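You operate a simulated robot arm through the tools that you are given. There is no shell and no other tool. Be economical: measure what you need, move in short steps, check, and stop when the job is done.

You run a simulated two-armed robot. Do the job below in one go: nothing can be reset, and whatever is moved stays where it is left.

## Task
Pick up the grey tin from the back of the test bench with one hand, pass it to the other hand and put it on the top of the wall ledge. Set down upright: tin.

Only the result counts: the job must be done as asked and must still hold three seconds after the hand-in. Knocking over, shifting, dropping, spilling or breaking anything else fails it.

## Robot
Two 7-joint arms with three-finger grippers on one trunk, on a base that drives. Base frame: it is fixed to the floor where the robot stands at the start and does not move with it; the origin is under the middle of the robot, x ahead of it, y to its left, z up; the surface under the hand at the start is at about z = 0.8. Lengths are in m, angles in rad, forces in N, time in s.
The left shoulder is at the start at [0.03, 0.124, 1.008], the right one opposite. With the tool pointing down near the work surface each hand reaches from about 0.1 to 0.78 m from the robot's upright axis, wherever it stands, measured 20 degrees to its own side. Places, roughly: top of the wall ledge (62x18 cm) [-1.2, 1.32, 1]. Payload 2.2 kg a hand.
The TCP of each hand is the grasp point between the finger pads, 0.028 m short of the fingertips. In the tool frame z runs along the fingers and y along their closing line. Largest opening 0.102 m; the body of the gripper starts 0.071 m behind the TCP.
Orientation is that of the tool frame in the base frame, as [roll, pitch, yaw] about the fixed x, y, z axes, in that order (R = Rz(yaw) Ry(pitch) Rx(roll)). With the fingers straight down and closing along the base's y, the tool's x points along the base's -x, its y along +y and its z along -z.

## Interface
- The arms move only by the tool servo_tool. It takes "left_moves", "right_moves" or both (then of equal length, played together; a hand with none holds still); each is a list that holds one entry, the list of rows, each a list of 7 numbers: the shift along the tool's x, y, z in m, then the turn, a rotation vector about the tool's x, y, z in rad, then the finger opening in m, from 0 to 0.102. In form: [[[tx, ty, tz, wx, wy, wz, grip], ...]]. A call has 1 to 20 rows; each row shifts and turns the commanded pose from where the row before left it, along the tool's axes as they then stand. A row lasts 0.2 s, in which the tool goes at most 0.05 m and 0.15 rad; a call with a longer step from one row to the next is refused whole, and so is a gripper value outside its range. Where a pose cannot be reached the arm comes as near as it can. A force on the tool above 40 N (or 10 N above the force at the start of the call, whichever is more), or a blocked arm, ends the call early, and 0.2 s more pass. The fingers move at their own pace and stop on an object; they squeeze with about 23 N. The grip force told is the motor's: it shows also when the fingers shut on nothing. Time passes only in rows, and 0.2 s behind the last, so rows that do not move let the fingers close. The reply holds the time, the measured pose of the TCP, the force on the tool along the base axes, the opening and the grip force, in the units named above and with some noise, with the torque about the TCP (base axes, N m) and any sound that the robot's microphone picked up, and new pictures: "views" is both (left out), scene, wrist or none (wrist: the cameras of the hands that moved).
- Cameras (640 x 400 px; columns grow to the right, rows downward): "scene" is now at [0.0306, 0.0215, 1.7104]; the picture's right is [0.35, -0.94, 0.00], its down [-0.82, -0.30, -0.48] and it looks along [0.45, 0.17, -0.88] (base axes); focal length 282 px, centre (320, 200). "left" rides on the left gripper at [0.072, 0.038, -0.086] in its tool frame; the picture's right is [-0.46, 0.89, 0.00], its down [-0.60, -0.32, -0.73] and it looks along [-0.65, -0.34, 0.68] (tool axes); focal length 256 px, centre (320, 200). "right" rides on the right gripper at [0.069, 0.044, -0.086] in its tool frame; the picture's right is [-0.53, 0.85, 0.00], its down [-0.58, -0.36, -0.73] and it looks along [-0.62, -0.39, 0.68] (tool axes); focal length 256 px, centre (320, 200). There is no depth. A picture from a camera that has moved, and an enlarged one, comes with that camera's place and axes in the base frame and with its lens.
- slide_trunk(by): slides the trunk up (or, below 0, down) by that many m; the arms and the scene camera ride with it, the base frame stays. It gives what a move gives, with no picture.
- roll_base(legs): drives the robot by 1 to 6 legs, each [ahead, left, turn to the left] in m, m and rad, along the robot's own axes; the way and the turn of a leg run together, so that a leg with both is an arc; at most 1.5 m and 3.142 rad a leg. The arms and the cameras ride along, it lands a little off, and it stops where it bumps. It gives what a move gives, and a new picture of the scene camera.
- pan_tilt(pan, tilt): turns the head with the scene camera to pan (to the left, within 2.496 rad either way) and tilt (down, from -0.506 to 1.204), counted from straight ahead of the robot. It gives what a move gives, and a new picture of the scene camera.
- zoom(camera, box): a new picture of the part [left, top, right, bottom] of that camera's present view, enlarged. The clock stands still meanwhile.
- hand_in(): hands the job in; it is judged then, once.

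Go step by step. Nothing tells you exact positions but the pictures and the camera data: compare them with the known pose of the tool, close in by small moves and look again before you grip or let go. The budget is 120 turns and 260 pictures, counting those below and the enlarged ones. Unless the task says otherwise, let go and move clear before handing in, and close with one line.

The tools are called after ">>>" as name(argument=value, ...) on one line, values as JSON. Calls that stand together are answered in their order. servo_tool: Moves the arms, as the interface text tells. Its arguments: {"type":"object","properties":{"left_moves":{"type":"array"},"right_moves":{"type":"array"},"views":{"type":"string","enum":["both","scene","wrist","none"]}},"required":[]} The other tools are called the same way: slide_trunk (by) slides the trunk up or down; roll_base (legs) drives the base; pan_tilt (pan, tilt) turns the head that bears the scene camera; zoom (camera, box) takes an enlarged picture of a part of a camera's view; hand_in () hands the job in.

At the start:

```text
clock: 0.0
left_ee_pos: [0.487, 0.3187, 1.0996]
left_orientation: [-3.14, 0.001, -3.14]
left_contact_force: [0.3, 0.1, 0.6]
left_torque: [0.01, -0.03, 0.01]
left_opening: 0.1019
left_gripper_force: 0.0
right_ee_pos: [0.528, -0.0699, 1.0201]
right_orientation: [-3.14, -0.002, -3.141]
right_contact_force: [-0.1, -0.5, 1.3]
right_torque: [-0.02, 0.01, -0.01]
right_opening: 0.1022
right_gripper_force: 0.0
trunk travel left (down, up): [-0.25, 0.29]
robot x, y, heading: [0.0024, 0.0035, -0.005]
head pan, tilt: [0.353, 1.065]
```

scene: 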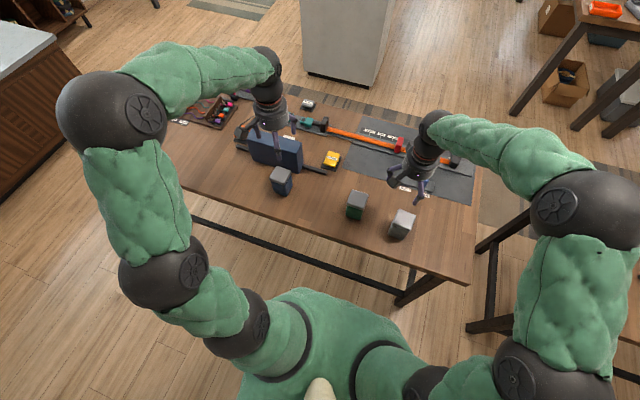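
right: 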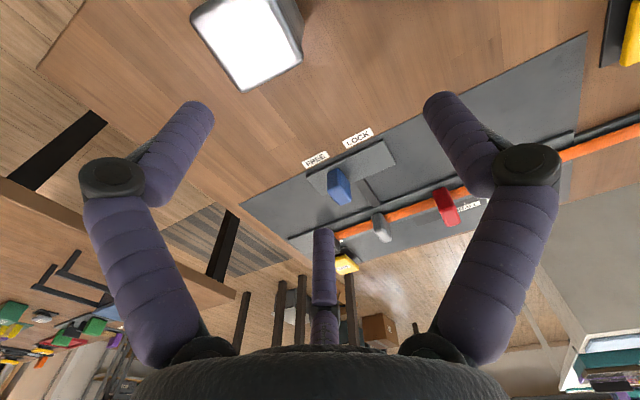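
left: 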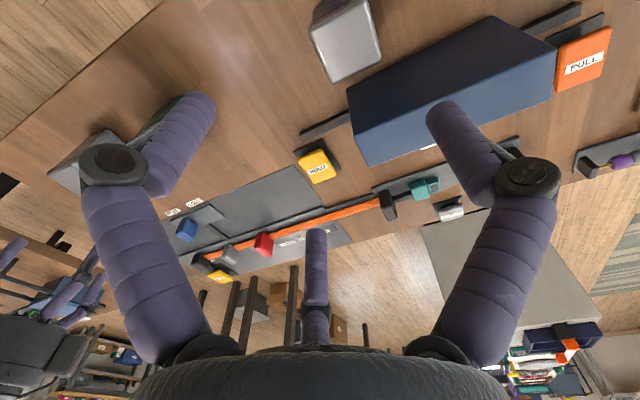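

I see a bench ahead with several small boxes/tins on it (bluish, green and grey-white) and a mechanism at the far side. I zoom in to identify the grey tin.

>>> zoom(camera="scene", box=[240, 90, 480, 240])

>>> zoom(camera="scene", box=[160, 80, 340, 200])

```text
2.67 times, centred on (360, 165) of scene
camera zoom: at [0.0306, 0.0215, 1.7104], right [0.35, -0.94, 0.0], down [-0.82, -0.3, -0.48], along [0.45, 0.17, -0.88], focal length 752 px, centre (213, 293)
```

zoom: 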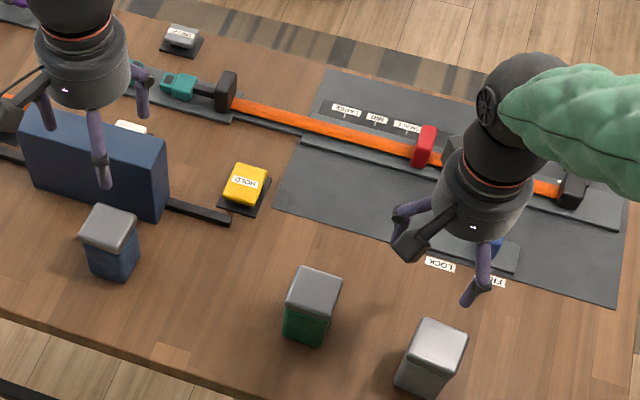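

```text
3.33 times, centred on (250, 140) of scene
camera zoom: at [0.0306, 0.0215, 1.7104], right [0.35, -0.94, 0.0], down [-0.82, -0.3, -0.48], along [0.45, 0.17, -0.88], focal length 940 px, centre (553, 400)
```

zoom: 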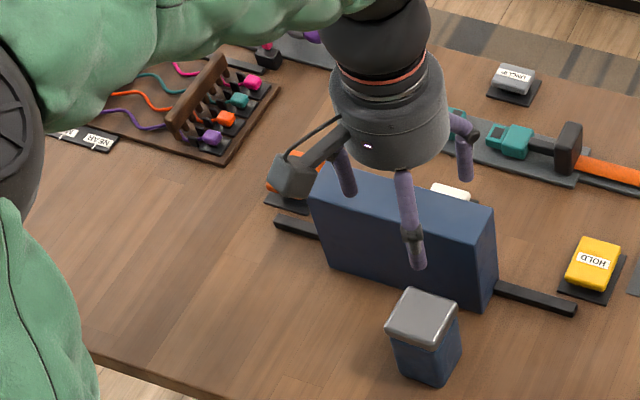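

The grey tin might be the near-right one, but "back of the test bench" needs checking: I look around for other benches and the ledge.

>>> pan_tilt(pan=0.3, tilt=0.6)

>>> pan_tilt(pan=-0.9, tilt=0.6)

>>> pan_tilt(pan=-2.2, tilt=0.5)

>>> pan_tilt(pan=1.3, tilt=0.5)

>>> pan_tilt(pan=2.3, tilt=0.5)

```text
clock: 0.9
left_ee_pos: [0.4868, 0.3183, 1.1008]
left_orientation: [-3.141, 0.0, -3.141]
left_contact_force: [-0.1, -0.4, 0.7]
left_torque: [0.05, -0.03, 0.01]
left_opening: 0.1019
left_gripper_force: 0.0
right_ee_pos: [0.528, -0.0687, 1.0186]
right_orientation: [3.141, 0.0, 3.141]
right_contact_force: [0.1, -0.7, 0.4]
right_torque: [0.0, 0.01, -0.02]
right_opening: 0.102
right_gripper_force: 0.1
trunk travel left (down, up): [-0.25, 0.29]
robot x, y, heading: [-0.0033, 0.0033, -0.003]
head pan, tilt: [0.3, 0.6]
camera scene: at [0.0536, 0.025, 1.7468], right [0.3, -0.96, 0.0], down [-0.54, -0.17, -0.82], along [0.79, 0.24, -0.57], focal length 282 px, centre (320, 200)
```

scene: 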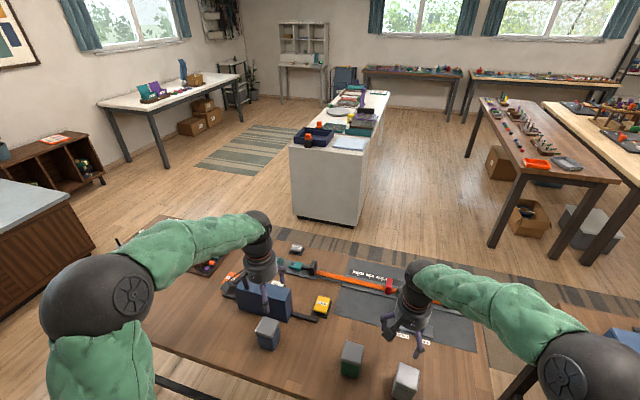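

```text
clock: 2.3
left_ee_pos: [0.4871, 0.3191, 1.1005]
left_orientation: [-3.141, 0.0, -3.141]
left_contact_force: [-1.0, -0.1, 0.6]
left_torque: [0.01, 0.01, 0.01]
left_opening: 0.1019
left_gripper_force: 0.1
right_ee_pos: [0.5286, -0.0684, 1.0184]
right_orientation: [-3.141, -0.001, 3.141]
right_contact_force: [-0.3, 0.0, 0.3]
right_torque: [-0.02, -0.01, 0.03]
right_opening: 0.1023
right_gripper_force: 0.2
trunk travel left (down, up): [-0.25, 0.29]
robot x, y, heading: [0.0021, 0.0001, 0.002]
head pan, tilt: [-0.901, 0.6]
camera scene: at [0.0242, -0.0703, 1.7469], right [-0.78, -0.62, 0.0], down [-0.35, 0.44, -0.83], along [0.51, -0.65, -0.56], focal length 282 px, centre (320, 200)
```

scene: 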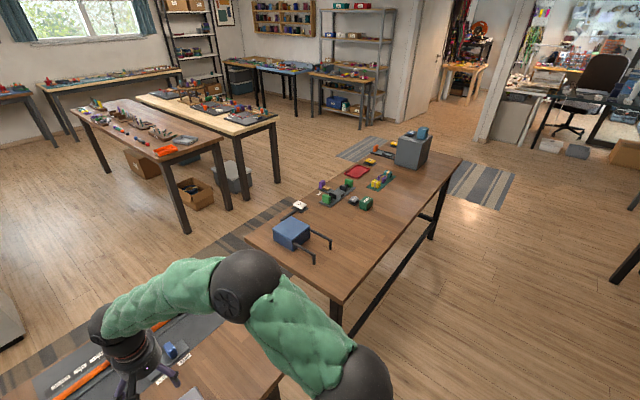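

```text
clock: 3.8
left_ee_pos: [0.4869, 0.3184, 1.1008]
left_orientation: [-3.141, 0.0, -3.141]
left_contact_force: [0.4, -0.5, -0.3]
left_torque: [0.02, -0.01, -0.01]
left_opening: 0.1023
left_gripper_force: 0.1
right_ee_pos: [0.5292, -0.0693, 1.018]
right_orientation: [-3.141, -0.001, -3.14]
right_contact_force: [0.5, 0.3, 1.1]
right_torque: [0.0, -0.01, 0.0]
right_opening: 0.1018
right_gripper_force: 0.0
trunk travel left (down, up): [-0.25, 0.29]
robot x, y, heading: [0.0002, 0.0004, 0.001]
head pan, tilt: [-2.201, 0.499]
camera scene: at [-0.0843, -0.0747, 1.756], right [-0.81, 0.59, 0.0], down [0.28, 0.39, -0.88], along [-0.52, -0.71, -0.48], focal length 282 px, centre (320, 200)
```

scene: 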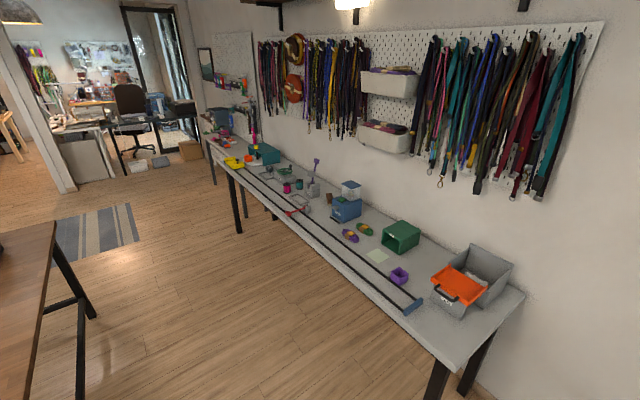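

```text
clock: 6.7
left_ee_pos: [0.4864, 0.3179, 1.1001]
left_orientation: [-3.141, 0.0, -3.141]
left_contact_force: [0.7, 0.3, 0.1]
left_torque: [0.01, 0.0, 0.01]
left_opening: 0.102
left_gripper_force: 0.1
right_ee_pos: [0.5291, -0.0688, 1.0177]
right_orientation: [-3.141, -0.001, -3.14]
right_contact_force: [0.4, 0.0, -0.6]
right_torque: [-0.02, -0.02, -0.04]
right_opening: 0.1021
right_gripper_force: 0.2
trunk travel left (down, up): [-0.25, 0.29]
robot x, y, heading: [-0.0009, -0.0005, 0.0]
head pan, tilt: [1.3, 0.499]
camera scene: at [-0.0064, 0.0865, 1.756], right [0.96, -0.27, 0.0], down [-0.13, -0.46, -0.88], along [0.23, 0.85, -0.48], focal length 282 px, centre (320, 200)
```

scene: 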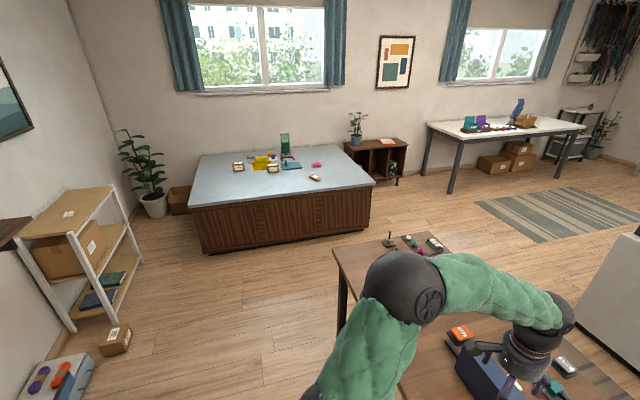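

```text
clock: 8.0
left_ee_pos: [0.4864, 0.3189, 1.0998]
left_orientation: [3.14, 0.0, -3.14]
left_contact_force: [0.5, 0.2, 0.3]
left_torque: [0.02, 0.01, -0.01]
left_opening: 0.1021
left_gripper_force: 0.0
right_ee_pos: [0.5296, -0.0689, 1.0195]
right_orientation: [-3.141, -0.002, -3.141]
right_contact_force: [-0.3, 0.7, -0.1]
right_torque: [0.0, 0.02, 0.02]
right_opening: 0.1019
right_gripper_force: 0.0
trunk travel left (down, up): [-0.25, 0.29]
robot x, y, heading: [-0.0002, -0.0047, -0.003]
head pan, tilt: [2.3, 0.499]
camera scene: at [-0.0914, 0.0668, 1.756], right [0.75, 0.67, 0.0], down [0.32, -0.36, -0.88], along [-0.58, 0.65, -0.48], focal length 282 px, centre (320, 200)
```

scene: 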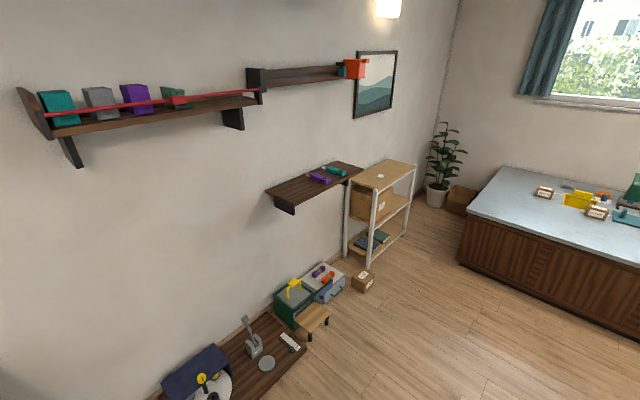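

The ledge is the dark floating shelf at left-behind. I move the left hand up, forward and left to see behind the blue block, as a tin could hide there.

>>> servo_tool(left_moves=[[[0, 0, -0.05, 0, 0, 0, 0.102], [0, 0, -0.05, 0, 0, 0, 0.102], [0, 0, -0.05, 0, 0, 0, 0.102], [0, 0.05, -0.0, 0, 0, 0, 0.102], [0, 0.05, 0, 0, 0, 0, 0.102], [0, 0.05, 0, 0, 0, 0, 0.102]]], views="wrist")

>>> pan_tilt(pan=0.4, tilt=0.95)

```text
clock: 9.4
left_ee_pos: [0.4883, 0.469, 1.2479]
left_orientation: [-3.14, -0.002, -3.141]
left_contact_force: [1.3, 0.5, -0.8]
left_torque: [-0.03, 0.05, 0.01]
left_opening: 0.1019
left_gripper_force: 0.1
right_ee_pos: [0.5295, -0.0676, 1.0187]
right_orientation: [3.141, 0.001, 3.141]
right_contact_force: [0.5, 0.3, 0.2]
right_torque: [-0.04, -0.01, 0.0]
right_opening: 0.1021
right_gripper_force: 0.1
trunk travel left (down, up): [-0.25, 0.29]
robot x, y, heading: [-0.0001, 0.0014, 0.001]
head pan, tilt: [2.3, 0.499]
camera left: at [0.4147, 0.5073, 1.3332], right [0.47, 0.89, 0.0], down [0.6, -0.32, 0.73], along [0.65, -0.34, -0.68], focal length 256 px, centre (320, 200)
```

left: 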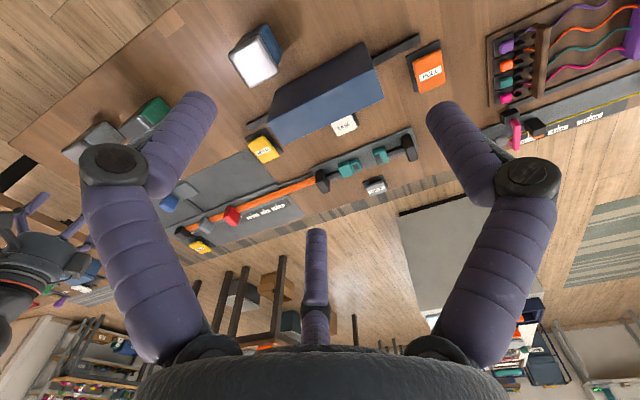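

```text
clock: 11.2
left_ee_pos: [0.4864, 0.4667, 1.2502]
left_orientation: [-3.141, 0.0, -3.142]
left_contact_force: [-1.3, -0.1, -0.2]
left_torque: [0.01, -0.01, 0.0]
left_opening: 0.1019
left_gripper_force: 0.0
right_ee_pos: [0.5281, -0.0681, 1.0195]
right_orientation: [-3.141, 0.0, -3.141]
right_contact_force: [0.2, 0.1, -0.1]
right_torque: [-0.03, 0.01, 0.02]
right_opening: 0.1019
right_gripper_force: 0.1
trunk travel left (down, up): [-0.25, 0.29]
robot x, y, heading: [-0.0005, 0.0005, -0.001]
head pan, tilt: [0.4, 0.949]
camera scene: at [0.0362, 0.0273, 1.7185], right [0.39, -0.92, 0.0], down [-0.75, -0.32, -0.58], along [0.54, 0.23, -0.81], focal length 282 px, centre (320, 200)
```

scene: 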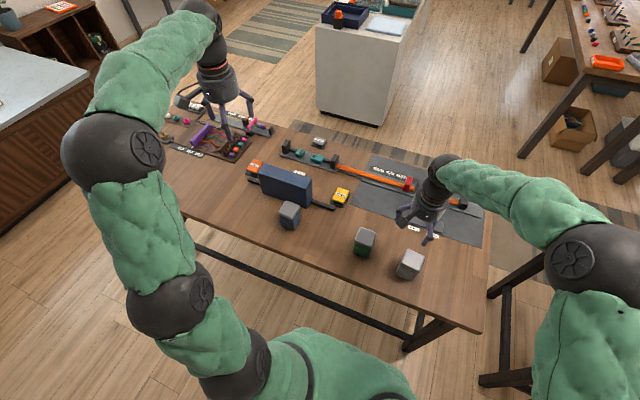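

Label text faces the far side, so the robot's side is the bench's back; the grey tin is the near-right one. I zoom in for measurement.

>>> zoom(camera="scene", box=[340, 210, 468, 290])

>>> zoom(camera="right", box=[0, 0, 640, 400])

```text
5.00 times, centred on (404, 250) of scene
camera zoom: at [0.0362, 0.0273, 1.7185], right [0.39, -0.92, 0.0], down [-0.75, -0.32, -0.58], along [0.54, 0.23, -0.81], focal length 1410 px, centre (-100, -50)
```

zoom: 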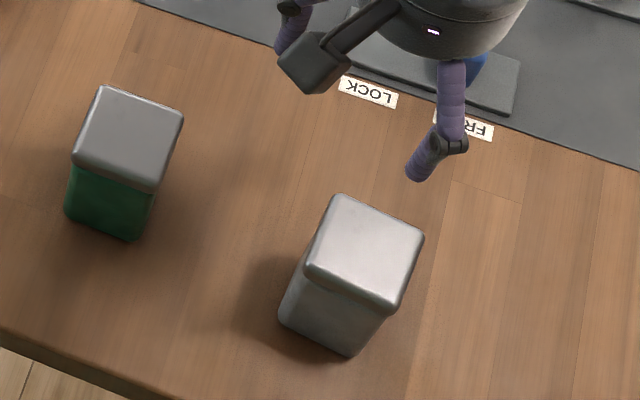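

```text
1.00 times, centred on (320, 200) of right (not enlarged: the box is as wide or as high as the picture)
camera zoom: at [0.4603, -0.024, 1.1047], right [0.53, 0.85, 0.0], down [0.58, -0.36, 0.73], along [0.62, -0.39, -0.68], focal length 256 px, centre (320, 200)
```

zoom: 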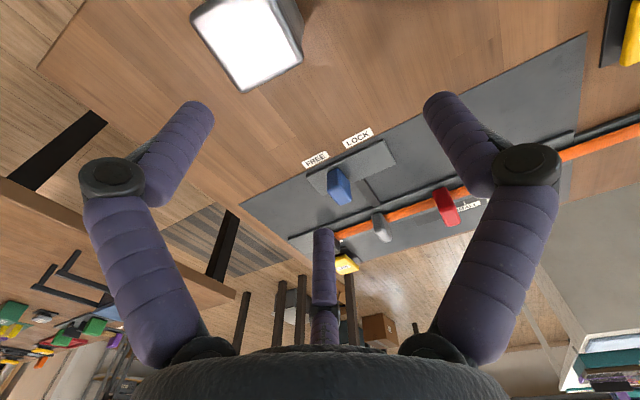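

The grey tin is about 6 cm square, 9 cm tall, centred near (0.487, -0.098), turned about -0.12 rad. I centre the right hand above it and turn it about 83° so that its fingers close along x with its camera facing away from the left hand.

>>> servo_tool(right_moves=[[[0.041, -0.029, -0.0, 0, 0, 0, 0.102], [0, 0, 0, 0, 0, -0.145, 0.102], [0, 0, 0, 0, 0, -0.145, 0.102], [0, 0, 0, 0, 0, -0.145, 0.102], [0, 0, 0, 0, 0, -0.145, 0.102], [0, 0, 0, 0, 0, -0.145, 0.102], [0, 0, 0, 0, 0, -0.145, 0.102], [0, 0, 0, 0, 0, -0.145, 0.102], [0, 0, 0, 0, 0, -0.145, 0.102], [0, 0, 0, 0, 0, -0.145, 0.102], [0, 0, 0, 0, 0, -0.145, 0.102], [0, 0, 0, 0, 0, 0, 0.102]]])

```text
refused: row 1 steps farther than a row can; nothing moved
```

>>> servo_tool(right_moves=[[[0.0205, -0.0145, -0.0, 0, 0, 0, 0.102], [0.0205, -0.0145, 0, 0, 0, -0.145, 0.102], [0, 0, 0, 0, 0, -0.145, 0.102], [0, 0, 0, 0, 0, -0.145, 0.102], [0, 0, 0, 0, 0, -0.145, 0.102], [0, 0, 0, 0, 0, -0.145, 0.102], [0, 0, 0, 0, 0, -0.145, 0.102], [0, 0, 0, 0, 0, -0.145, 0.102], [0, 0, 0, 0, 0, -0.145, 0.102], [0, 0, 0, 0, 0, -0.145, 0.102], [0, 0, 0, 0, 0, -0.145, 0.102], [0, 0, 0, 0, 0, 0, 0.102]]])

```text
clock: 13.8
left_ee_pos: [0.4871, 0.4673, 1.2491]
left_orientation: [-3.14, 0.0, -3.141]
left_contact_force: [-0.1, -0.6, -0.2]
left_torque: [-0.04, -0.01, 0.02]
left_opening: 0.1019
left_gripper_force: 0.0
right_ee_pos: [0.4863, -0.0978, 1.0194]
right_orientation: [3.141, 0.0, -1.689]
right_contact_force: [-0.9, -0.6, -0.4]
right_torque: [-0.01, 0.01, -0.02]
right_opening: 0.1022
right_gripper_force: 0.0
trunk travel left (down, up): [-0.25, 0.29]
robot x, y, heading: [-0.0005, -0.0028, -0.001]
head pan, tilt: [0.4, 0.949]
camera scene: at [0.0361, 0.0272, 1.7185], right [0.39, -0.92, 0.0], down [-0.75, -0.32, -0.58], along [0.54, 0.23, -0.81], focal length 282 px, centre (320, 200)
camera right: at [0.4367, -0.1597, 1.1047], right [-0.78, 0.63, 0.0], down [0.43, 0.53, 0.73], along [0.46, 0.57, -0.68], focal length 256 px, centre (320, 200)
```

scene: 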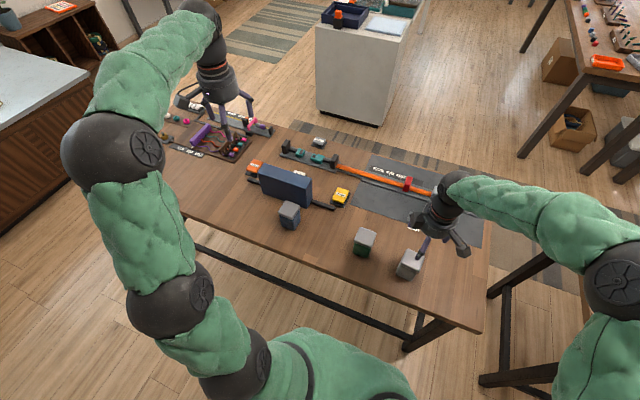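
right: 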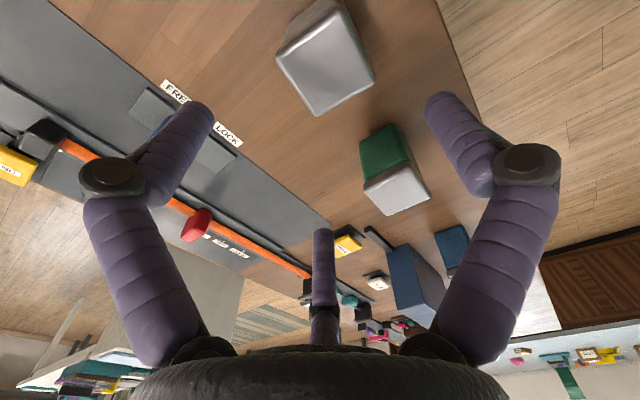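

The wrist view gives the lid centre at about (0.481,-0.095). I descend straddling it to TCP z≈0.87 and check before closing.

>>> servo_tool(right_moves=[[[-0.002, 0.004, 0.03, 0, 0, -0.04, 0.102], [0, 0, 0.03, 0, 0, 0, 0.102], [0, 0, 0.03, 0, 0, 0, 0.102]]])

```text
clock: 14.7
left_ee_pos: [0.4877, 0.4668, 1.2487]
left_orientation: [3.141, 0.0, -3.141]
left_contact_force: [0.7, -0.7, 1.1]
left_torque: [-0.01, 0.02, -0.01]
left_opening: 0.1018
left_gripper_force: 0.0
right_ee_pos: [0.4864, -0.0937, 0.9281]
right_orientation: [3.141, -0.002, -1.651]
right_contact_force: [0.5, -1.0, 0.5]
right_torque: [0.03, 0.02, 0.01]
right_opening: 0.1018
right_gripper_force: 0.0
trunk travel left (down, up): [-0.25, 0.29]
robot x, y, heading: [-0.0021, 0.0014, -0.003]
head pan, tilt: [0.4, 0.949]
camera scene: at [0.0371, 0.0272, 1.7184], right [0.39, -0.92, 0.0], down [-0.75, -0.32, -0.58], along [0.54, 0.23, -0.81], focal length 282 px, centre (320, 200)
camera right: at [0.4371, -0.1575, 1.0133], right [-0.8, 0.6, 0.0], down [0.41, 0.55, 0.73], along [0.44, 0.59, -0.68], focal length 256 px, centre (320, 200)
```

scene: 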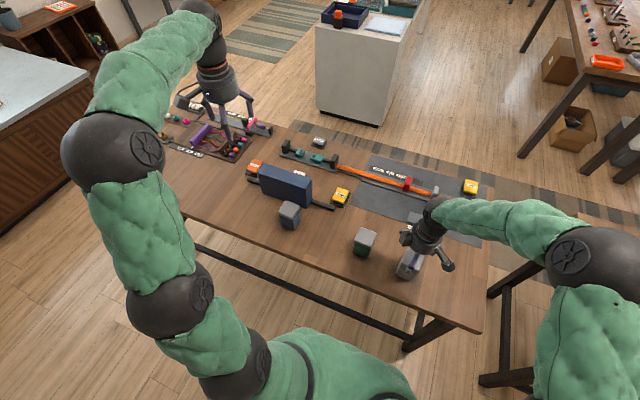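
right: 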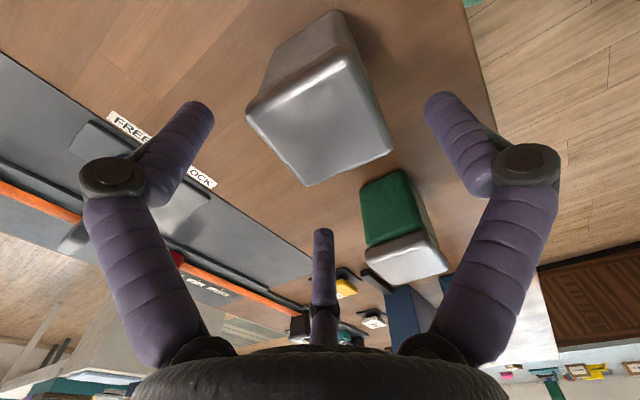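

The tin is well between the fingers, about 4 mm off in x. I correct that, go down and close.

>>> servo_tool(right_moves=[[[0, 0.004, 0.02, 0, 0, 0.03, 0.102], [0, 0, 0.02, 0, 0, 0, 0.102], [0, 0, 0.018, 0, 0, 0, 0.102], [0, 0, 0, 0, 0, 0, 0.05], [0, 0, 0, 0, 0, 0, 0.03], [0, 0, 0, 0, 0, 0, 0.03], [0, 0, 0, 0, 0, 0, 0.03]]])

```text
clock: 16.2
left_ee_pos: [0.4862, 0.4674, 1.2492]
left_orientation: [3.141, 0.002, 3.14]
left_contact_force: [-0.6, 0.3, 0.7]
left_torque: [-0.02, 0.01, 0.02]
left_opening: 0.1024
left_gripper_force: 0.1
right_ee_pos: [0.4812, -0.0921, 0.8702]
right_orientation: [-3.14, 0.0, -1.682]
right_contact_force: [3.1, -1.4, 6.8]
right_torque: [-0.04, 0.0, -0.01]
right_opening: 0.0697
right_gripper_force: 23.6
trunk travel left (down, up): [-0.25, 0.29]
robot x, y, heading: [0.0004, -0.0034, -0.001]
head pan, tilt: [0.4, 0.949]
camera scene: at [0.0361, 0.0271, 1.7185], right [0.39, -0.92, 0.0], down [-0.75, -0.32, -0.58], along [0.54, 0.23, -0.81], focal length 282 px, centre (320, 200)
camera right: at [0.4298, -0.1553, 0.9556], right [-0.78, 0.62, 0.0], down [0.42, 0.53, 0.73], along [0.46, 0.57, -0.68], focal length 256 px, centre (320, 200)
```

scene: 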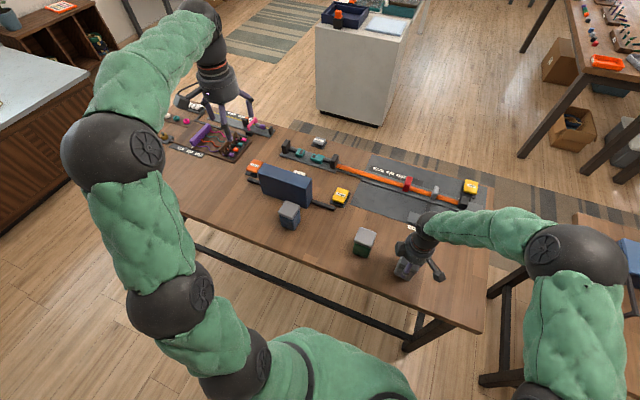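
right: 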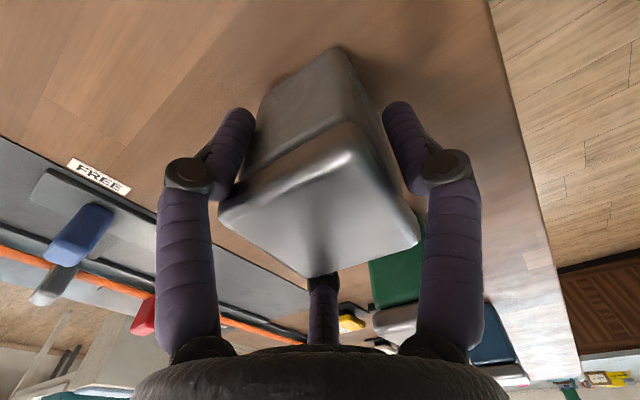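

The fingers have stopped on the tin at about 0.07 m. I wait a moment, then lift and check.

>>> servo_tool(right_moves=[[[0, 0, 0, 0, 0, 0, 0.03], [0, 0, -0.01, 0, 0, 0, 0.03], [0, 0, -0.02, 0, 0, 0, 0.03], [0, 0, -0.03, 0, 0, 0, 0.03], [0, 0, -0.03, 0, 0, 0, 0.03], [0, 0, -0.03, 0, 0, 0, 0.03]]])

```text
clock: 17.6
left_ee_pos: [0.4865, 0.4664, 1.2499]
left_orientation: [-3.141, 0.0, 3.141]
left_contact_force: [0.7, -0.4, 0.3]
left_torque: [0.01, 0.01, -0.05]
left_opening: 0.102
left_gripper_force: 0.1
right_ee_pos: [0.4802, -0.0959, 0.9921]
right_orientation: [3.139, 0.001, -1.683]
right_contact_force: [0.1, 0.3, -1.4]
right_torque: [-0.01, 0.0, -0.02]
right_opening: 0.0696
right_gripper_force: 23.1
trunk travel left (down, up): [-0.25, 0.29]
robot x, y, heading: [-0.0034, -0.003, 0.003]
head pan, tilt: [0.4, 0.949]
camera scene: at [0.0355, 0.0272, 1.7185], right [0.39, -0.92, 0.0], down [-0.75, -0.32, -0.58], along [0.54, 0.23, -0.81], focal length 282 px, centre (320, 200)
camera right: at [0.4295, -0.1585, 1.0778], right [-0.78, 0.62, 0.0], down [0.43, 0.53, 0.73], along [0.46, 0.57, -0.68], focal length 256 px, centre (320, 200)
```

scene: 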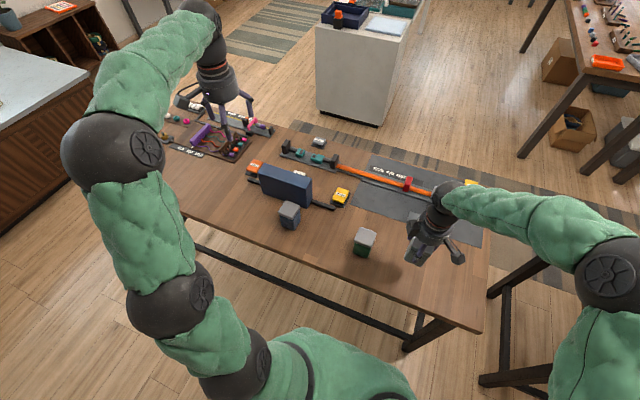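
right: 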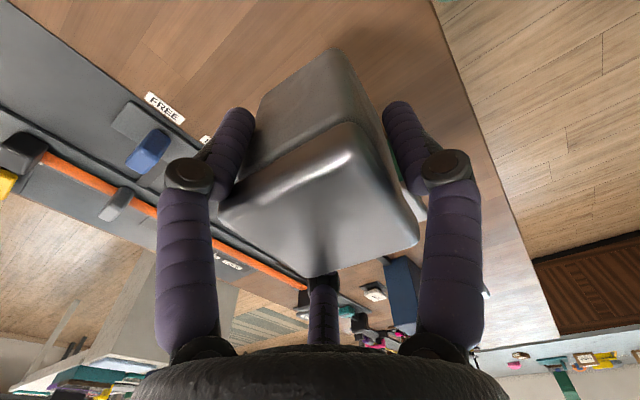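

The tin is held firmly. I raise it to about z=1.12 and align it, while turning the left hand to point toward -y, tilted 30° down.

>>> servo_tool(right_moves=[[[-0.009, 0, -0.026, 0, 0, -0.022, 0.03], [-0.009, 0, -0.026, 0, 0, -0.022, 0.03], [-0.009, 0, -0.026, 0, 0, -0.022, 0.03], [-0.009, 0, -0.026, 0, 0, -0.022, 0.03], [-0.009, 0, -0.026, 0, 0, -0.022, 0.03], [0, 0, 0, 0, 0, 0, 0.03], [0, 0, 0, 0, 0, 0, 0.03], [0, 0, 0, 0, 0, 0, 0.03], [0, 0, 0, 0, 0, 0, 0.03], [0, 0, 0, 0, 0, 0, 0.03], [0, 0, 0, 0, 0, 0, 0.03], [0, 0, 0, 0, 0, 0, 0.03], [0, 0, 0, 0, 0, 0, 0.03], [0, 0, 0, 0, 0, 0, 0.03], [0, 0, 0, 0, 0, 0, 0.03], [0, 0, 0, 0, 0, 0, 0.03], [0, 0, 0, 0, 0, 0, 0.03], [0, 0, 0, 0, 0, 0, 0.03]]], left_moves=[[[0, 0, 0, 0, 0, 0.1428, 0.102], [0, 0, 0, 0, 0, 0.1428, 0.102], [0, 0, 0, 0, 0, 0.1428, 0.102], [0, 0, 0, 0, 0, 0.1428, 0.102], [0, 0, 0, 0, 0, 0.1428, 0.102], [0, 0, 0, 0, 0, 0.1428, 0.102], [0, 0, 0, 0, 0, 0.1428, 0.102], [0, 0, 0, 0, 0, 0.1428, 0.102], [0, 0, 0, 0, 0, 0.1428, 0.102], [0, 0, 0, 0, 0, 0.1428, 0.102], [0, 0, 0, 0, 0, 0.1428, 0.102], [0, 0, 0, 0, -0.1496, 0, 0.102], [0, 0, 0, 0, -0.1496, 0, 0.102], [0, 0, 0, 0, -0.1496, 0, 0.102], [0, 0, 0, 0, -0.1496, 0, 0.102], [0, 0, 0, 0, -0.1496, 0, 0.102], [0, 0, 0, 0, -0.1496, 0, 0.102], [0, 0, 0, 0, -0.1496, 0, 0.102]]])

```text
clock: 21.4
left_ee_pos: [0.4766, 0.4511, 1.2375]
left_orientation: [3.136, 1.048, 1.571]
left_contact_force: [-0.1, 1.0, 1.7]
left_torque: [0.04, 0.04, 0.0]
left_opening: 0.1018
left_gripper_force: 0.0
left hand out of reach, approached as far as the arm can: row 18
right_ee_pos: [0.4832, -0.0496, 1.1176]
right_orientation: [-3.14, 0.001, -1.571]
right_contact_force: [-0.4, -0.2, -1.7]
right_torque: [0.02, 0.03, -0.02]
right_opening: 0.0695
right_gripper_force: 23.2
trunk travel left (down, up): [-0.25, 0.29]
robot x, y, heading: [0.0002, 0.0045, 0.003]
head pan, tilt: [0.4, 0.949]
camera scene: at [0.0358, 0.0273, 1.7185], right [0.39, -0.92, 0.0], down [-0.75, -0.32, -0.58], along [0.54, 0.23, -0.81], focal length 282 px, centre (320, 200)
camera right: at [0.4401, -0.1173, 1.204], right [-0.85, 0.53, 0.0], down [0.36, 0.58, 0.73], along [0.39, 0.62, -0.68], focal length 256 px, centre (320, 200)
camera left: at [0.5134, 0.5619, 1.2175], right [0.89, -0.23, 0.4], down [-0.32, 0.33, 0.89], along [-0.34, -0.91, 0.22], focal length 256 px, centre (320, 200)
```

scene: 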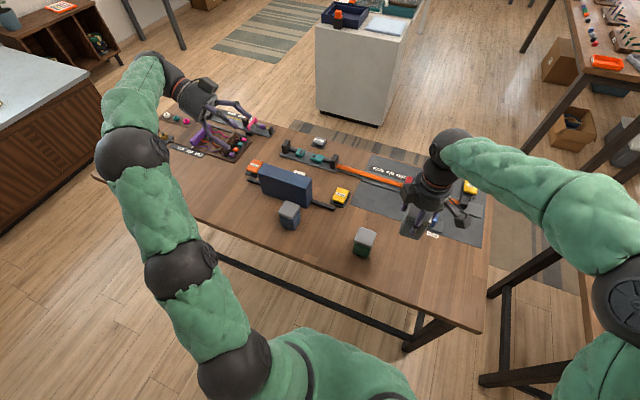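
right: 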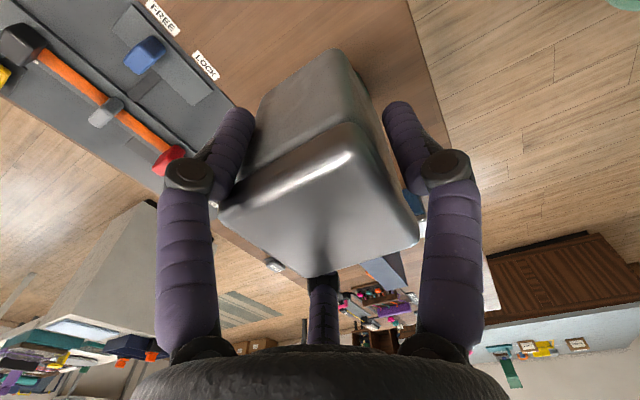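
left: 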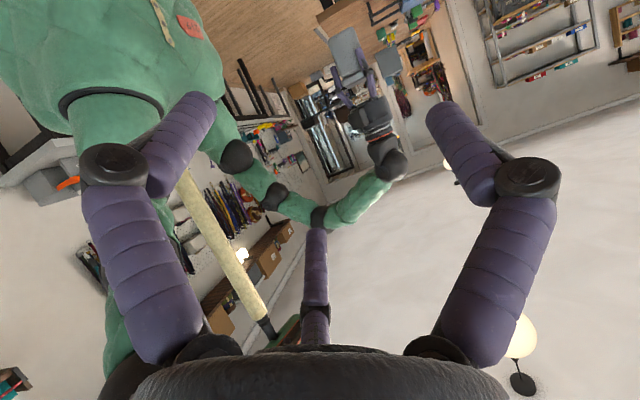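

The tin is raised and the left hand is turned. The gripper's shape matters for the handover, so I look closely at both hands.

>>> zoom(camera="scene", box=[376, 160, 504, 240])

>>> zoom(camera="scene", box=[140, 60, 300, 160])

```text
5.00 times, centred on (440, 200) of scene
camera zoom: at [0.0358, 0.0273, 1.7185], right [0.39, -0.92, 0.0], down [-0.75, -0.32, -0.58], along [0.54, 0.23, -0.81], focal length 1410 px, centre (-280, 200)
```

zoom: 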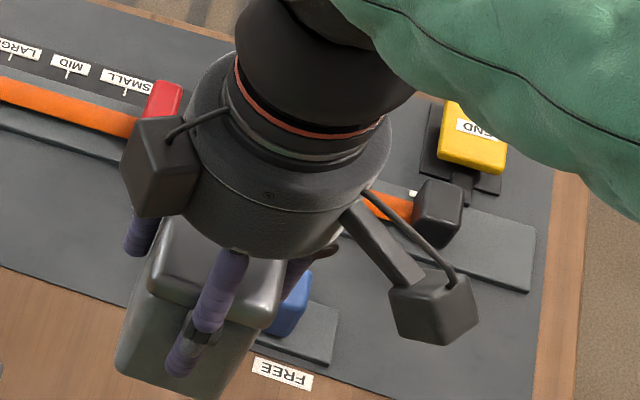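

```text
4.00 times, centred on (220, 110) of scene
camera zoom: at [0.0358, 0.0273, 1.7185], right [0.39, -0.92, 0.0], down [-0.75, -0.32, -0.58], along [0.54, 0.23, -0.81], focal length 1128 px, centre (720, 560)
```

zoom: 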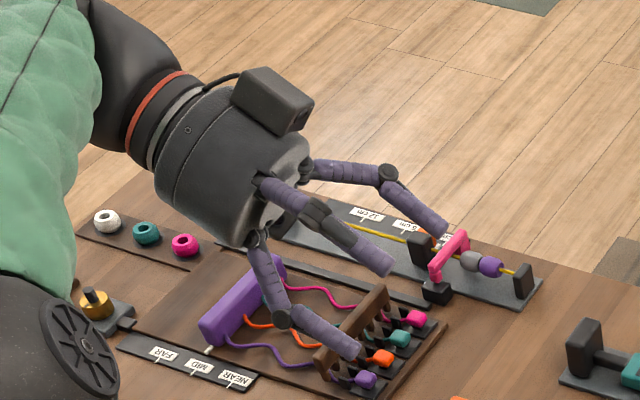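

The left hand is in the right orientation. I bring it to a pre-approach pose about 15 cm short of the tin, along its approach line.

>>> servo_tool(left_moves=[[[-0.0097, -0.0004, 0.0371, 0, 0, 0, 0.102], [-0.0097, -0.0004, 0.0371, 0, 0, 0, 0.102], [-0.0097, -0.0004, 0.0371, 0, 0, 0, 0.102], [-0.0097, -0.0004, 0.0371, 0, 0, 0, 0.102], [-0.0097, -0.0004, 0.0371, 0, 0, 0, 0.102], [-0.0097, -0.0004, 0.0371, 0, 0, 0, 0.102], [-0.0097, -0.0004, 0.0371, 0, 0, 0, 0.102], [-0.0097, -0.0004, 0.0371, 0, 0, 0, 0.102], [-0.0097, -0.0004, 0.0371, 0, 0, 0, 0.102], [-0.0097, -0.0004, 0.0371, 0, 0, 0, 0.102]]])

>>> zoom(camera="scene", box=[300, 130, 524, 270])

```text
clock: 23.6
left_ee_pos: [0.4749, 0.0787, 1.1362]
left_orientation: [-3.141, 1.045, 1.573]
left_contact_force: [-0.4, 0.3, -0.8]
left_torque: [0.0, 0.03, 0.0]
left_opening: 0.102
left_gripper_force: 0.0
right_ee_pos: [0.484, -0.0497, 1.1185]
right_orientation: [3.14, 0.002, -1.57]
right_contact_force: [0.5, -0.8, -1.0]
right_torque: [0.02, 0.0, 0.01]
right_opening: 0.0696
right_gripper_force: 22.9
trunk travel left (down, up): [-0.25, 0.29]
robot x, y, heading: [0.0, 0.0041, -0.001]
head pan, tilt: [0.4, 0.949]
camera scene: at [0.0365, 0.0261, 1.7185], right [0.39, -0.92, 0.0], down [-0.75, -0.32, -0.58], along [0.54, 0.23, -0.81], focal length 282 px, centre (320, 200)
camera left: at [0.5119, 0.1891, 1.1168], right [0.89, -0.23, 0.4], down [-0.32, 0.33, 0.89], along [-0.34, -0.92, 0.22], focal length 256 px, centre (320, 200)
```

scene: 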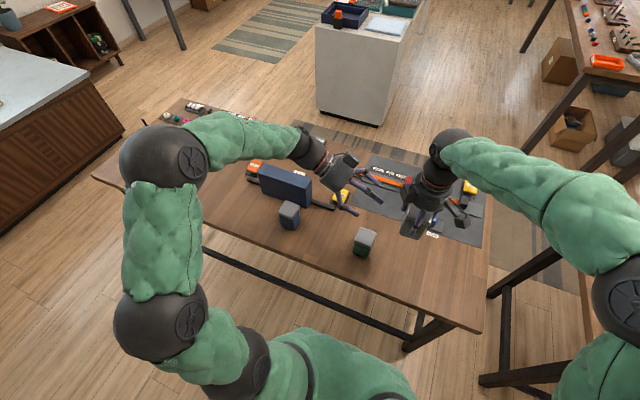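
left: 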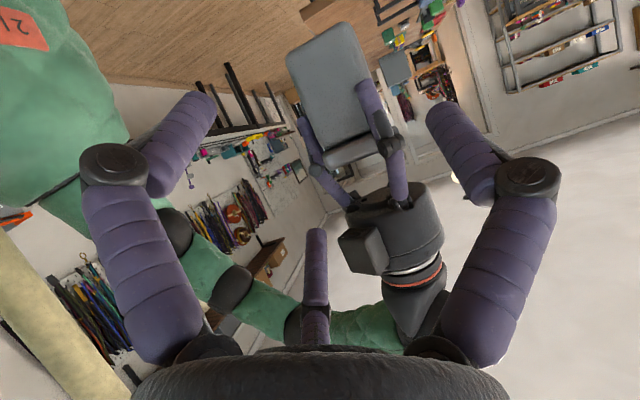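

```text
2.86 times, centred on (412, 200) of scene
camera zoom: at [0.0365, 0.0261, 1.7185], right [0.39, -0.92, 0.0], down [-0.75, -0.32, -0.58], along [0.54, 0.23, -0.81], focal length 806 px, centre (57, 200)
```

zoom: 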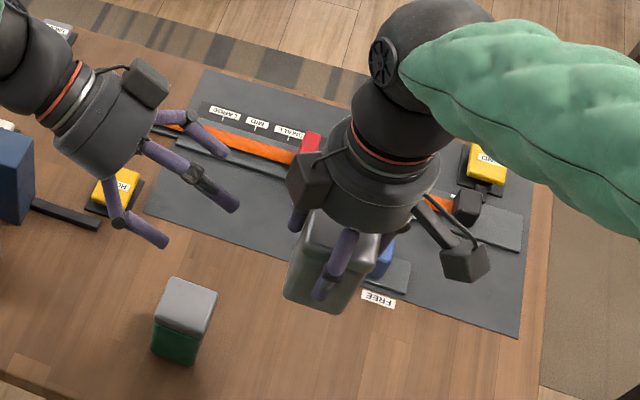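

The left hand is aligned. I correct 9 mm in x and advance 7 cm in small steps.

>>> servo_tool(left_moves=[[[-0.0018, 0.009, 0.015, 0, 0, 0, 0.102], [0, 0, 0.02, 0, 0, 0, 0.102], [0, 0, 0.02, 0, 0, 0, 0.102], [0, 0, 0.015, 0, 0, 0, 0.102], [0, 0, 0.0, 0, 0, 0, 0.102]]])

>>> zoom(camera="scene", box=[340, 150, 500, 250])

```text
clock: 24.9
left_ee_pos: [0.4851, 0.0199, 1.1015]
left_orientation: [3.141, 1.047, 1.57]
left_contact_force: [-0.1, 3.2, 1.9]
left_torque: [-0.19, 0.02, -0.1]
left_opening: 0.1028
left_gripper_force: 0.0
right_ee_pos: [0.4839, -0.049, 1.118]
right_orientation: [3.141, 0.0, -1.57]
right_contact_force: [0.0, -4.1, -3.1]
right_torque: [0.02, -0.04, 0.07]
right_opening: 0.0696
right_gripper_force: 23.6
trunk travel left (down, up): [-0.25, 0.29]
robot x, y, heading: [-0.0025, 0.0011, -0.0]
head pan, tilt: [0.4, 0.949]
camera scene: at [0.0364, 0.0272, 1.7185], right [0.39, -0.92, 0.0], down [-0.75, -0.32, -0.58], along [0.54, 0.23, -0.81], focal length 282 px, centre (320, 200)
camera left: at [0.5207, 0.13, 1.0822], right [0.89, -0.23, 0.4], down [-0.32, 0.33, 0.89], along [-0.34, -0.91, 0.22], focal length 256 px, centre (320, 200)
```

scene: 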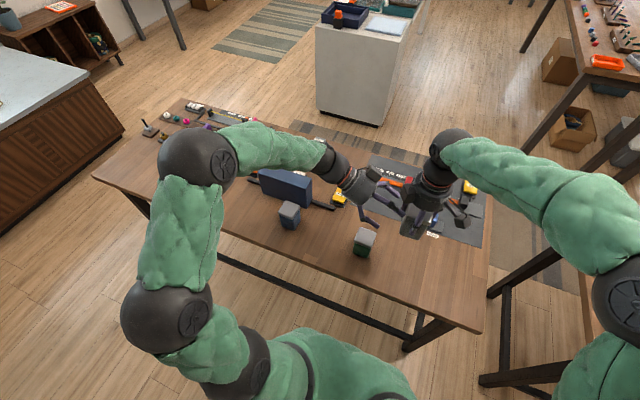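
left: 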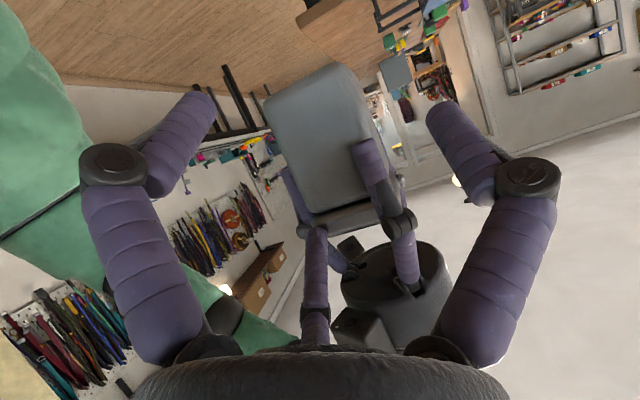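

```text
4.00 times, centred on (420, 200) of scene
camera zoom: at [0.0364, 0.0272, 1.7185], right [0.39, -0.92, 0.0], down [-0.75, -0.32, -0.58], along [0.54, 0.23, -0.81], focal length 1128 px, centre (-80, 200)
```

zoom: 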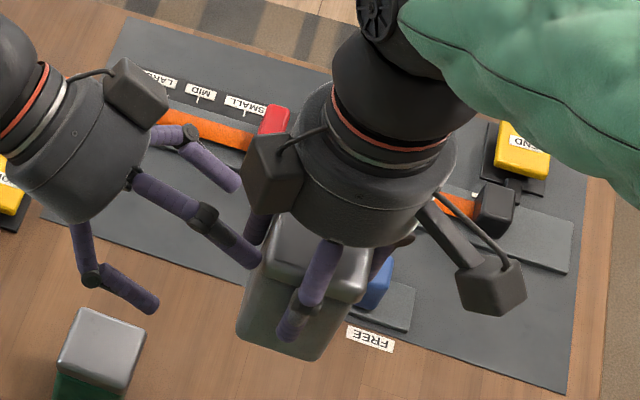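

The contact at (-0.03, -0.05, +0.03) from the left TCP shows the third finger is real, so the hands grip with three fingers at 120°. I'll retreat, roll the left hand so one finger goes over the lid and two go low along the sides, and turn the right hand 90° so its open finger gap faces left.

>>> servo_tool(left_moves=[[[0, 0, -0.03, 0, 0, 0, 0.102], [0, 0, -0.03, 0, 0, 0, 0.102], [0, 0, -0.03, 0, 0, 0, 0.102], [0, 0, -0.03, 0, 0, 0, 0.102], [0, 0, 0, 0, -0.131, 0, 0.102], [0, 0, 0, 0, -0.131, 0, 0.102], [0, 0, 0, 0, -0.131, 0, 0.102], [0, 0, 0, 0, -0.131, 0, 0.102], [0, 0, 0, 0, 0, 0.1428, 0.102], [0, 0, 0, 0, 0, 0.1428, 0.102], [0, 0, 0, 0, 0, 0.1428, 0.102], [0, 0, 0, 0, 0, 0.1428, 0.102], [0, 0, 0, 0, 0, 0.1428, 0.102], [0, 0, 0, 0, 0, 0.1428, 0.102], [0, 0, 0, 0, 0, 0.1428, 0.102], [0, 0, 0, 0, 0, 0.1428, 0.102], [0, 0, 0, 0, 0, 0.1428, 0.102], [0, 0, 0, 0, 0, 0.1428, 0.102], [0, 0, 0, 0, 0, 0.1428, 0.102]]], right_moves=[[[0, 0, 0, 0, 0, 0, 0.03], [0, 0, 0, 0, 0, 0, 0.03], [0, 0, 0, 0, 0, 0, 0.03], [0, 0, 0, 0, 0, 0, 0.03], [0, 0, 0, 0, 0, -0.1428, 0.03], [0, 0, 0, 0, 0, -0.1428, 0.03], [0, 0, 0, 0, 0, -0.1428, 0.03], [0, 0, 0, 0, 0, -0.1428, 0.03], [0, 0, 0, 0, 0, -0.1428, 0.03], [0, 0, 0, 0, 0, -0.1428, 0.03], [0, 0, 0, 0, 0, -0.1428, 0.03], [0, 0, 0, 0, 0, -0.1428, 0.03], [0, 0, 0, 0, 0, -0.1428, 0.03], [0, 0, 0, 0, 0, -0.1428, 0.03], [0, 0, 0, 0, 0, -0.1428, 0.03], [0, 0, 0, 0, 0, 0, 0.03], [0, 0, 0, 0, 0, 0, 0.03], [0, 0, 0, 0, 0, 0, 0.03], [0, 0, 0, 0, 0, 0, 0.03]]])

>>> zoom(camera="scene", box=[300, 130, 524, 270])

```text
clock: 28.9
left_ee_pos: [0.5409, 0.1391, 1.2156]
left_orientation: [1.572, 0.387, 0.0]
left_contact_force: [-0.1, -0.2, -1.0]
left_torque: [0.02, 0.02, 0.04]
left_opening: 0.1018
left_gripper_force: 0.1
left hand out of reach, approached as far as the arm can: row 15, 16, 17, 18, 19
right_ee_pos: [0.4819, -0.0498, 1.1216]
right_orientation: [-3.141, -0.001, 0.0]
right_contact_force: [-1.0, -0.6, -0.5]
right_torque: [-0.03, 0.03, 0.03]
right_opening: 0.0695
right_gripper_force: 22.8
trunk travel left (down, up): [-0.25, 0.29]
robot x, y, heading: [-0.002, -0.0028, -0.003]
head pan, tilt: [0.4, 0.949]
camera scene: at [0.0359, 0.027, 1.7185], right [0.39, -0.92, 0.0], down [-0.75, -0.32, -0.58], along [0.54, 0.23, -0.81], focal length 282 px, centre (320, 200)
camera right: at [0.5525, -0.0923, 1.2065], right [-0.53, -0.84, 0.0], down [-0.58, 0.36, 0.73], along [-0.62, 0.39, -0.68], focal length 256 px, centre (320, 200)
camera left: at [0.6202, 0.2258, 1.2228], right [-0.1, 0.0, 1.0], down [-0.68, 0.73, -0.06], along [-0.73, -0.68, -0.07], focal length 256 px, centre (320, 200)
```

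scene: 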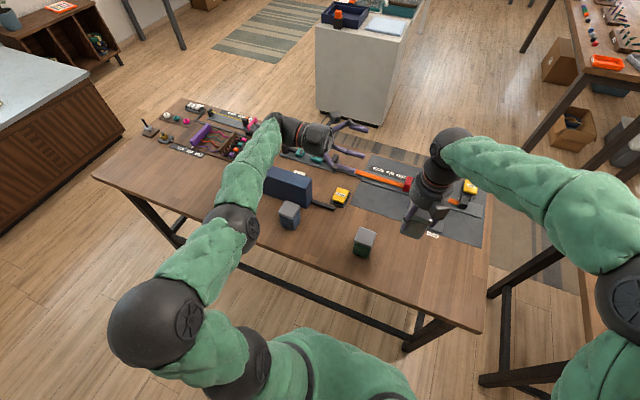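
right: 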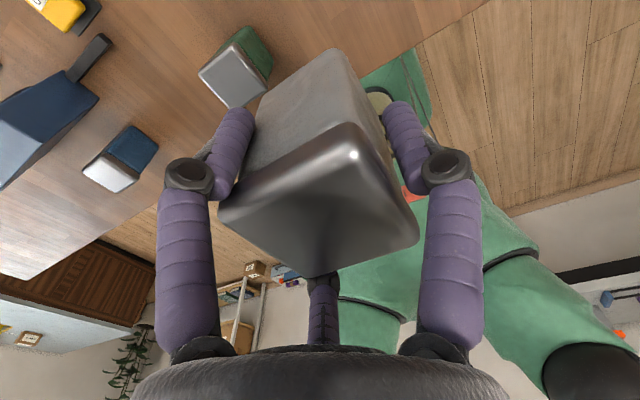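
left: 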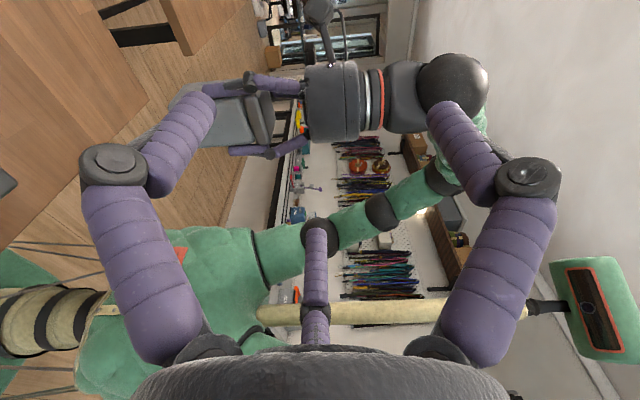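

```text
2.86 times, centred on (412, 200) of scene
camera zoom: at [0.0359, 0.027, 1.7185], right [0.39, -0.92, 0.0], down [-0.75, -0.32, -0.58], along [0.54, 0.23, -0.81], focal length 806 px, centre (57, 200)
```

zoom: 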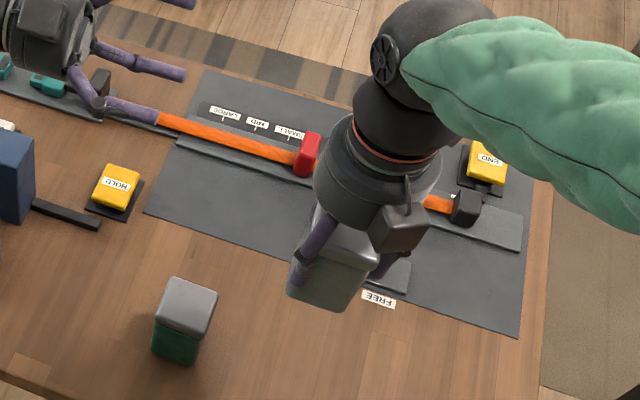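

The right hand turned fine, but the left wrist hit its roll limit. I use another finger as the upper one by rolling the left hand back by 96° instead (its camera then points down).

>>> servo_tool(left_moves=[[[0, 0, 0, 0, 0, -0.1394, 0.102], [0, 0, 0, 0, 0, -0.1394, 0.102], [0, 0, 0, 0, 0, -0.1394, 0.102], [0, 0, 0, 0, 0, -0.1394, 0.102], [0, 0, 0, 0, 0, -0.1394, 0.102], [0, 0, 0, 0, 0, -0.1394, 0.102], [0, 0, 0, 0, 0, -0.1394, 0.102], [0, 0, 0, 0, 0, -0.1394, 0.102], [0, 0, 0, 0, 0, -0.1394, 0.102], [0, 0, 0, 0, 0, -0.1394, 0.102], [0, 0, 0, 0, 0, -0.1394, 0.102], [0, 0, 0, 0, 0, -0.1394, 0.102], [0, 0, 0, 0, 0, 0, 0.102]]])

>>> zoom(camera="scene", box=[300, 130, 524, 270])

```text
clock: 31.6
left_ee_pos: [0.5403, 0.1399, 1.2146]
left_orientation: [-1.574, 1.079, -3.141]
left_contact_force: [0.2, 0.2, 0.1]
left_torque: [0.02, -0.01, 0.04]
left_opening: 0.1019
left_gripper_force: 0.0
right_ee_pos: [0.4815, -0.0491, 1.1204]
right_orientation: [-3.141, 0.0, 0.001]
right_contact_force: [-0.1, 0.0, -1.6]
right_torque: [0.01, 0.02, 0.03]
right_opening: 0.0696
right_gripper_force: 23.0
trunk travel left (down, up): [-0.25, 0.29]
robot x, y, heading: [-0.0004, -0.004, -0.001]
head pan, tilt: [0.4, 0.949]
camera scene: at [0.0363, 0.0271, 1.7185], right [0.39, -0.92, 0.0], down [-0.75, -0.32, -0.58], along [0.54, 0.23, -0.81], focal length 282 px, centre (320, 200)
camera left: at [0.539, 0.2263, 1.1321], right [1.0, 0.0, -0.01], down [0.01, 0.73, 0.68], along [0.01, -0.68, 0.73], focal length 256 px, centre (320, 200)
```

scene: 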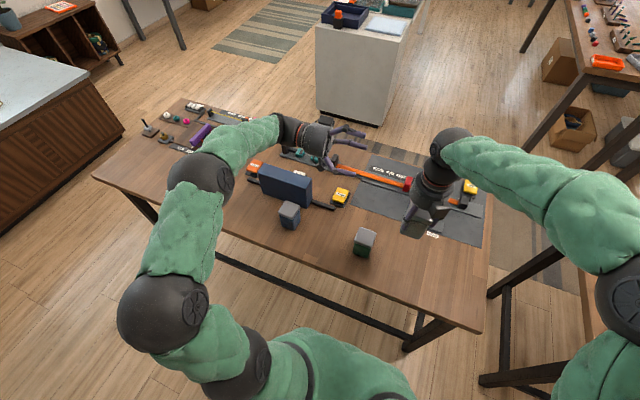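
left: 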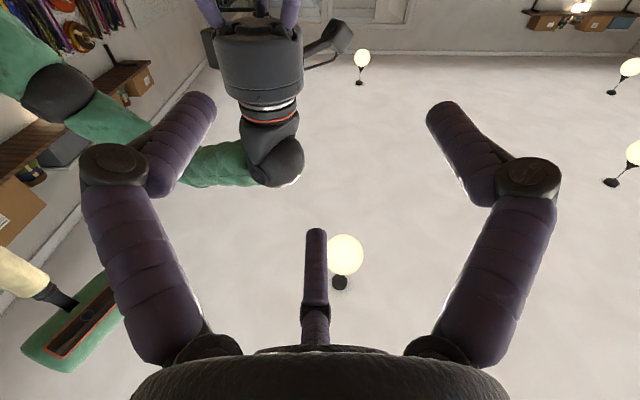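

```text
2.86 times, centred on (412, 200) of scene
camera zoom: at [0.0363, 0.0271, 1.7185], right [0.39, -0.92, 0.0], down [-0.75, -0.32, -0.58], along [0.54, 0.23, -0.81], focal length 806 px, centre (57, 200)
```

zoom: 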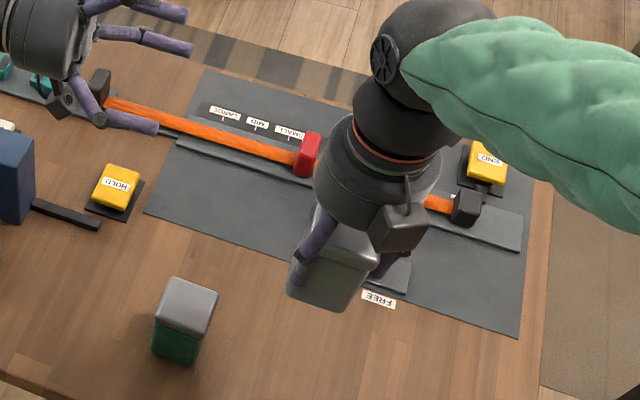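

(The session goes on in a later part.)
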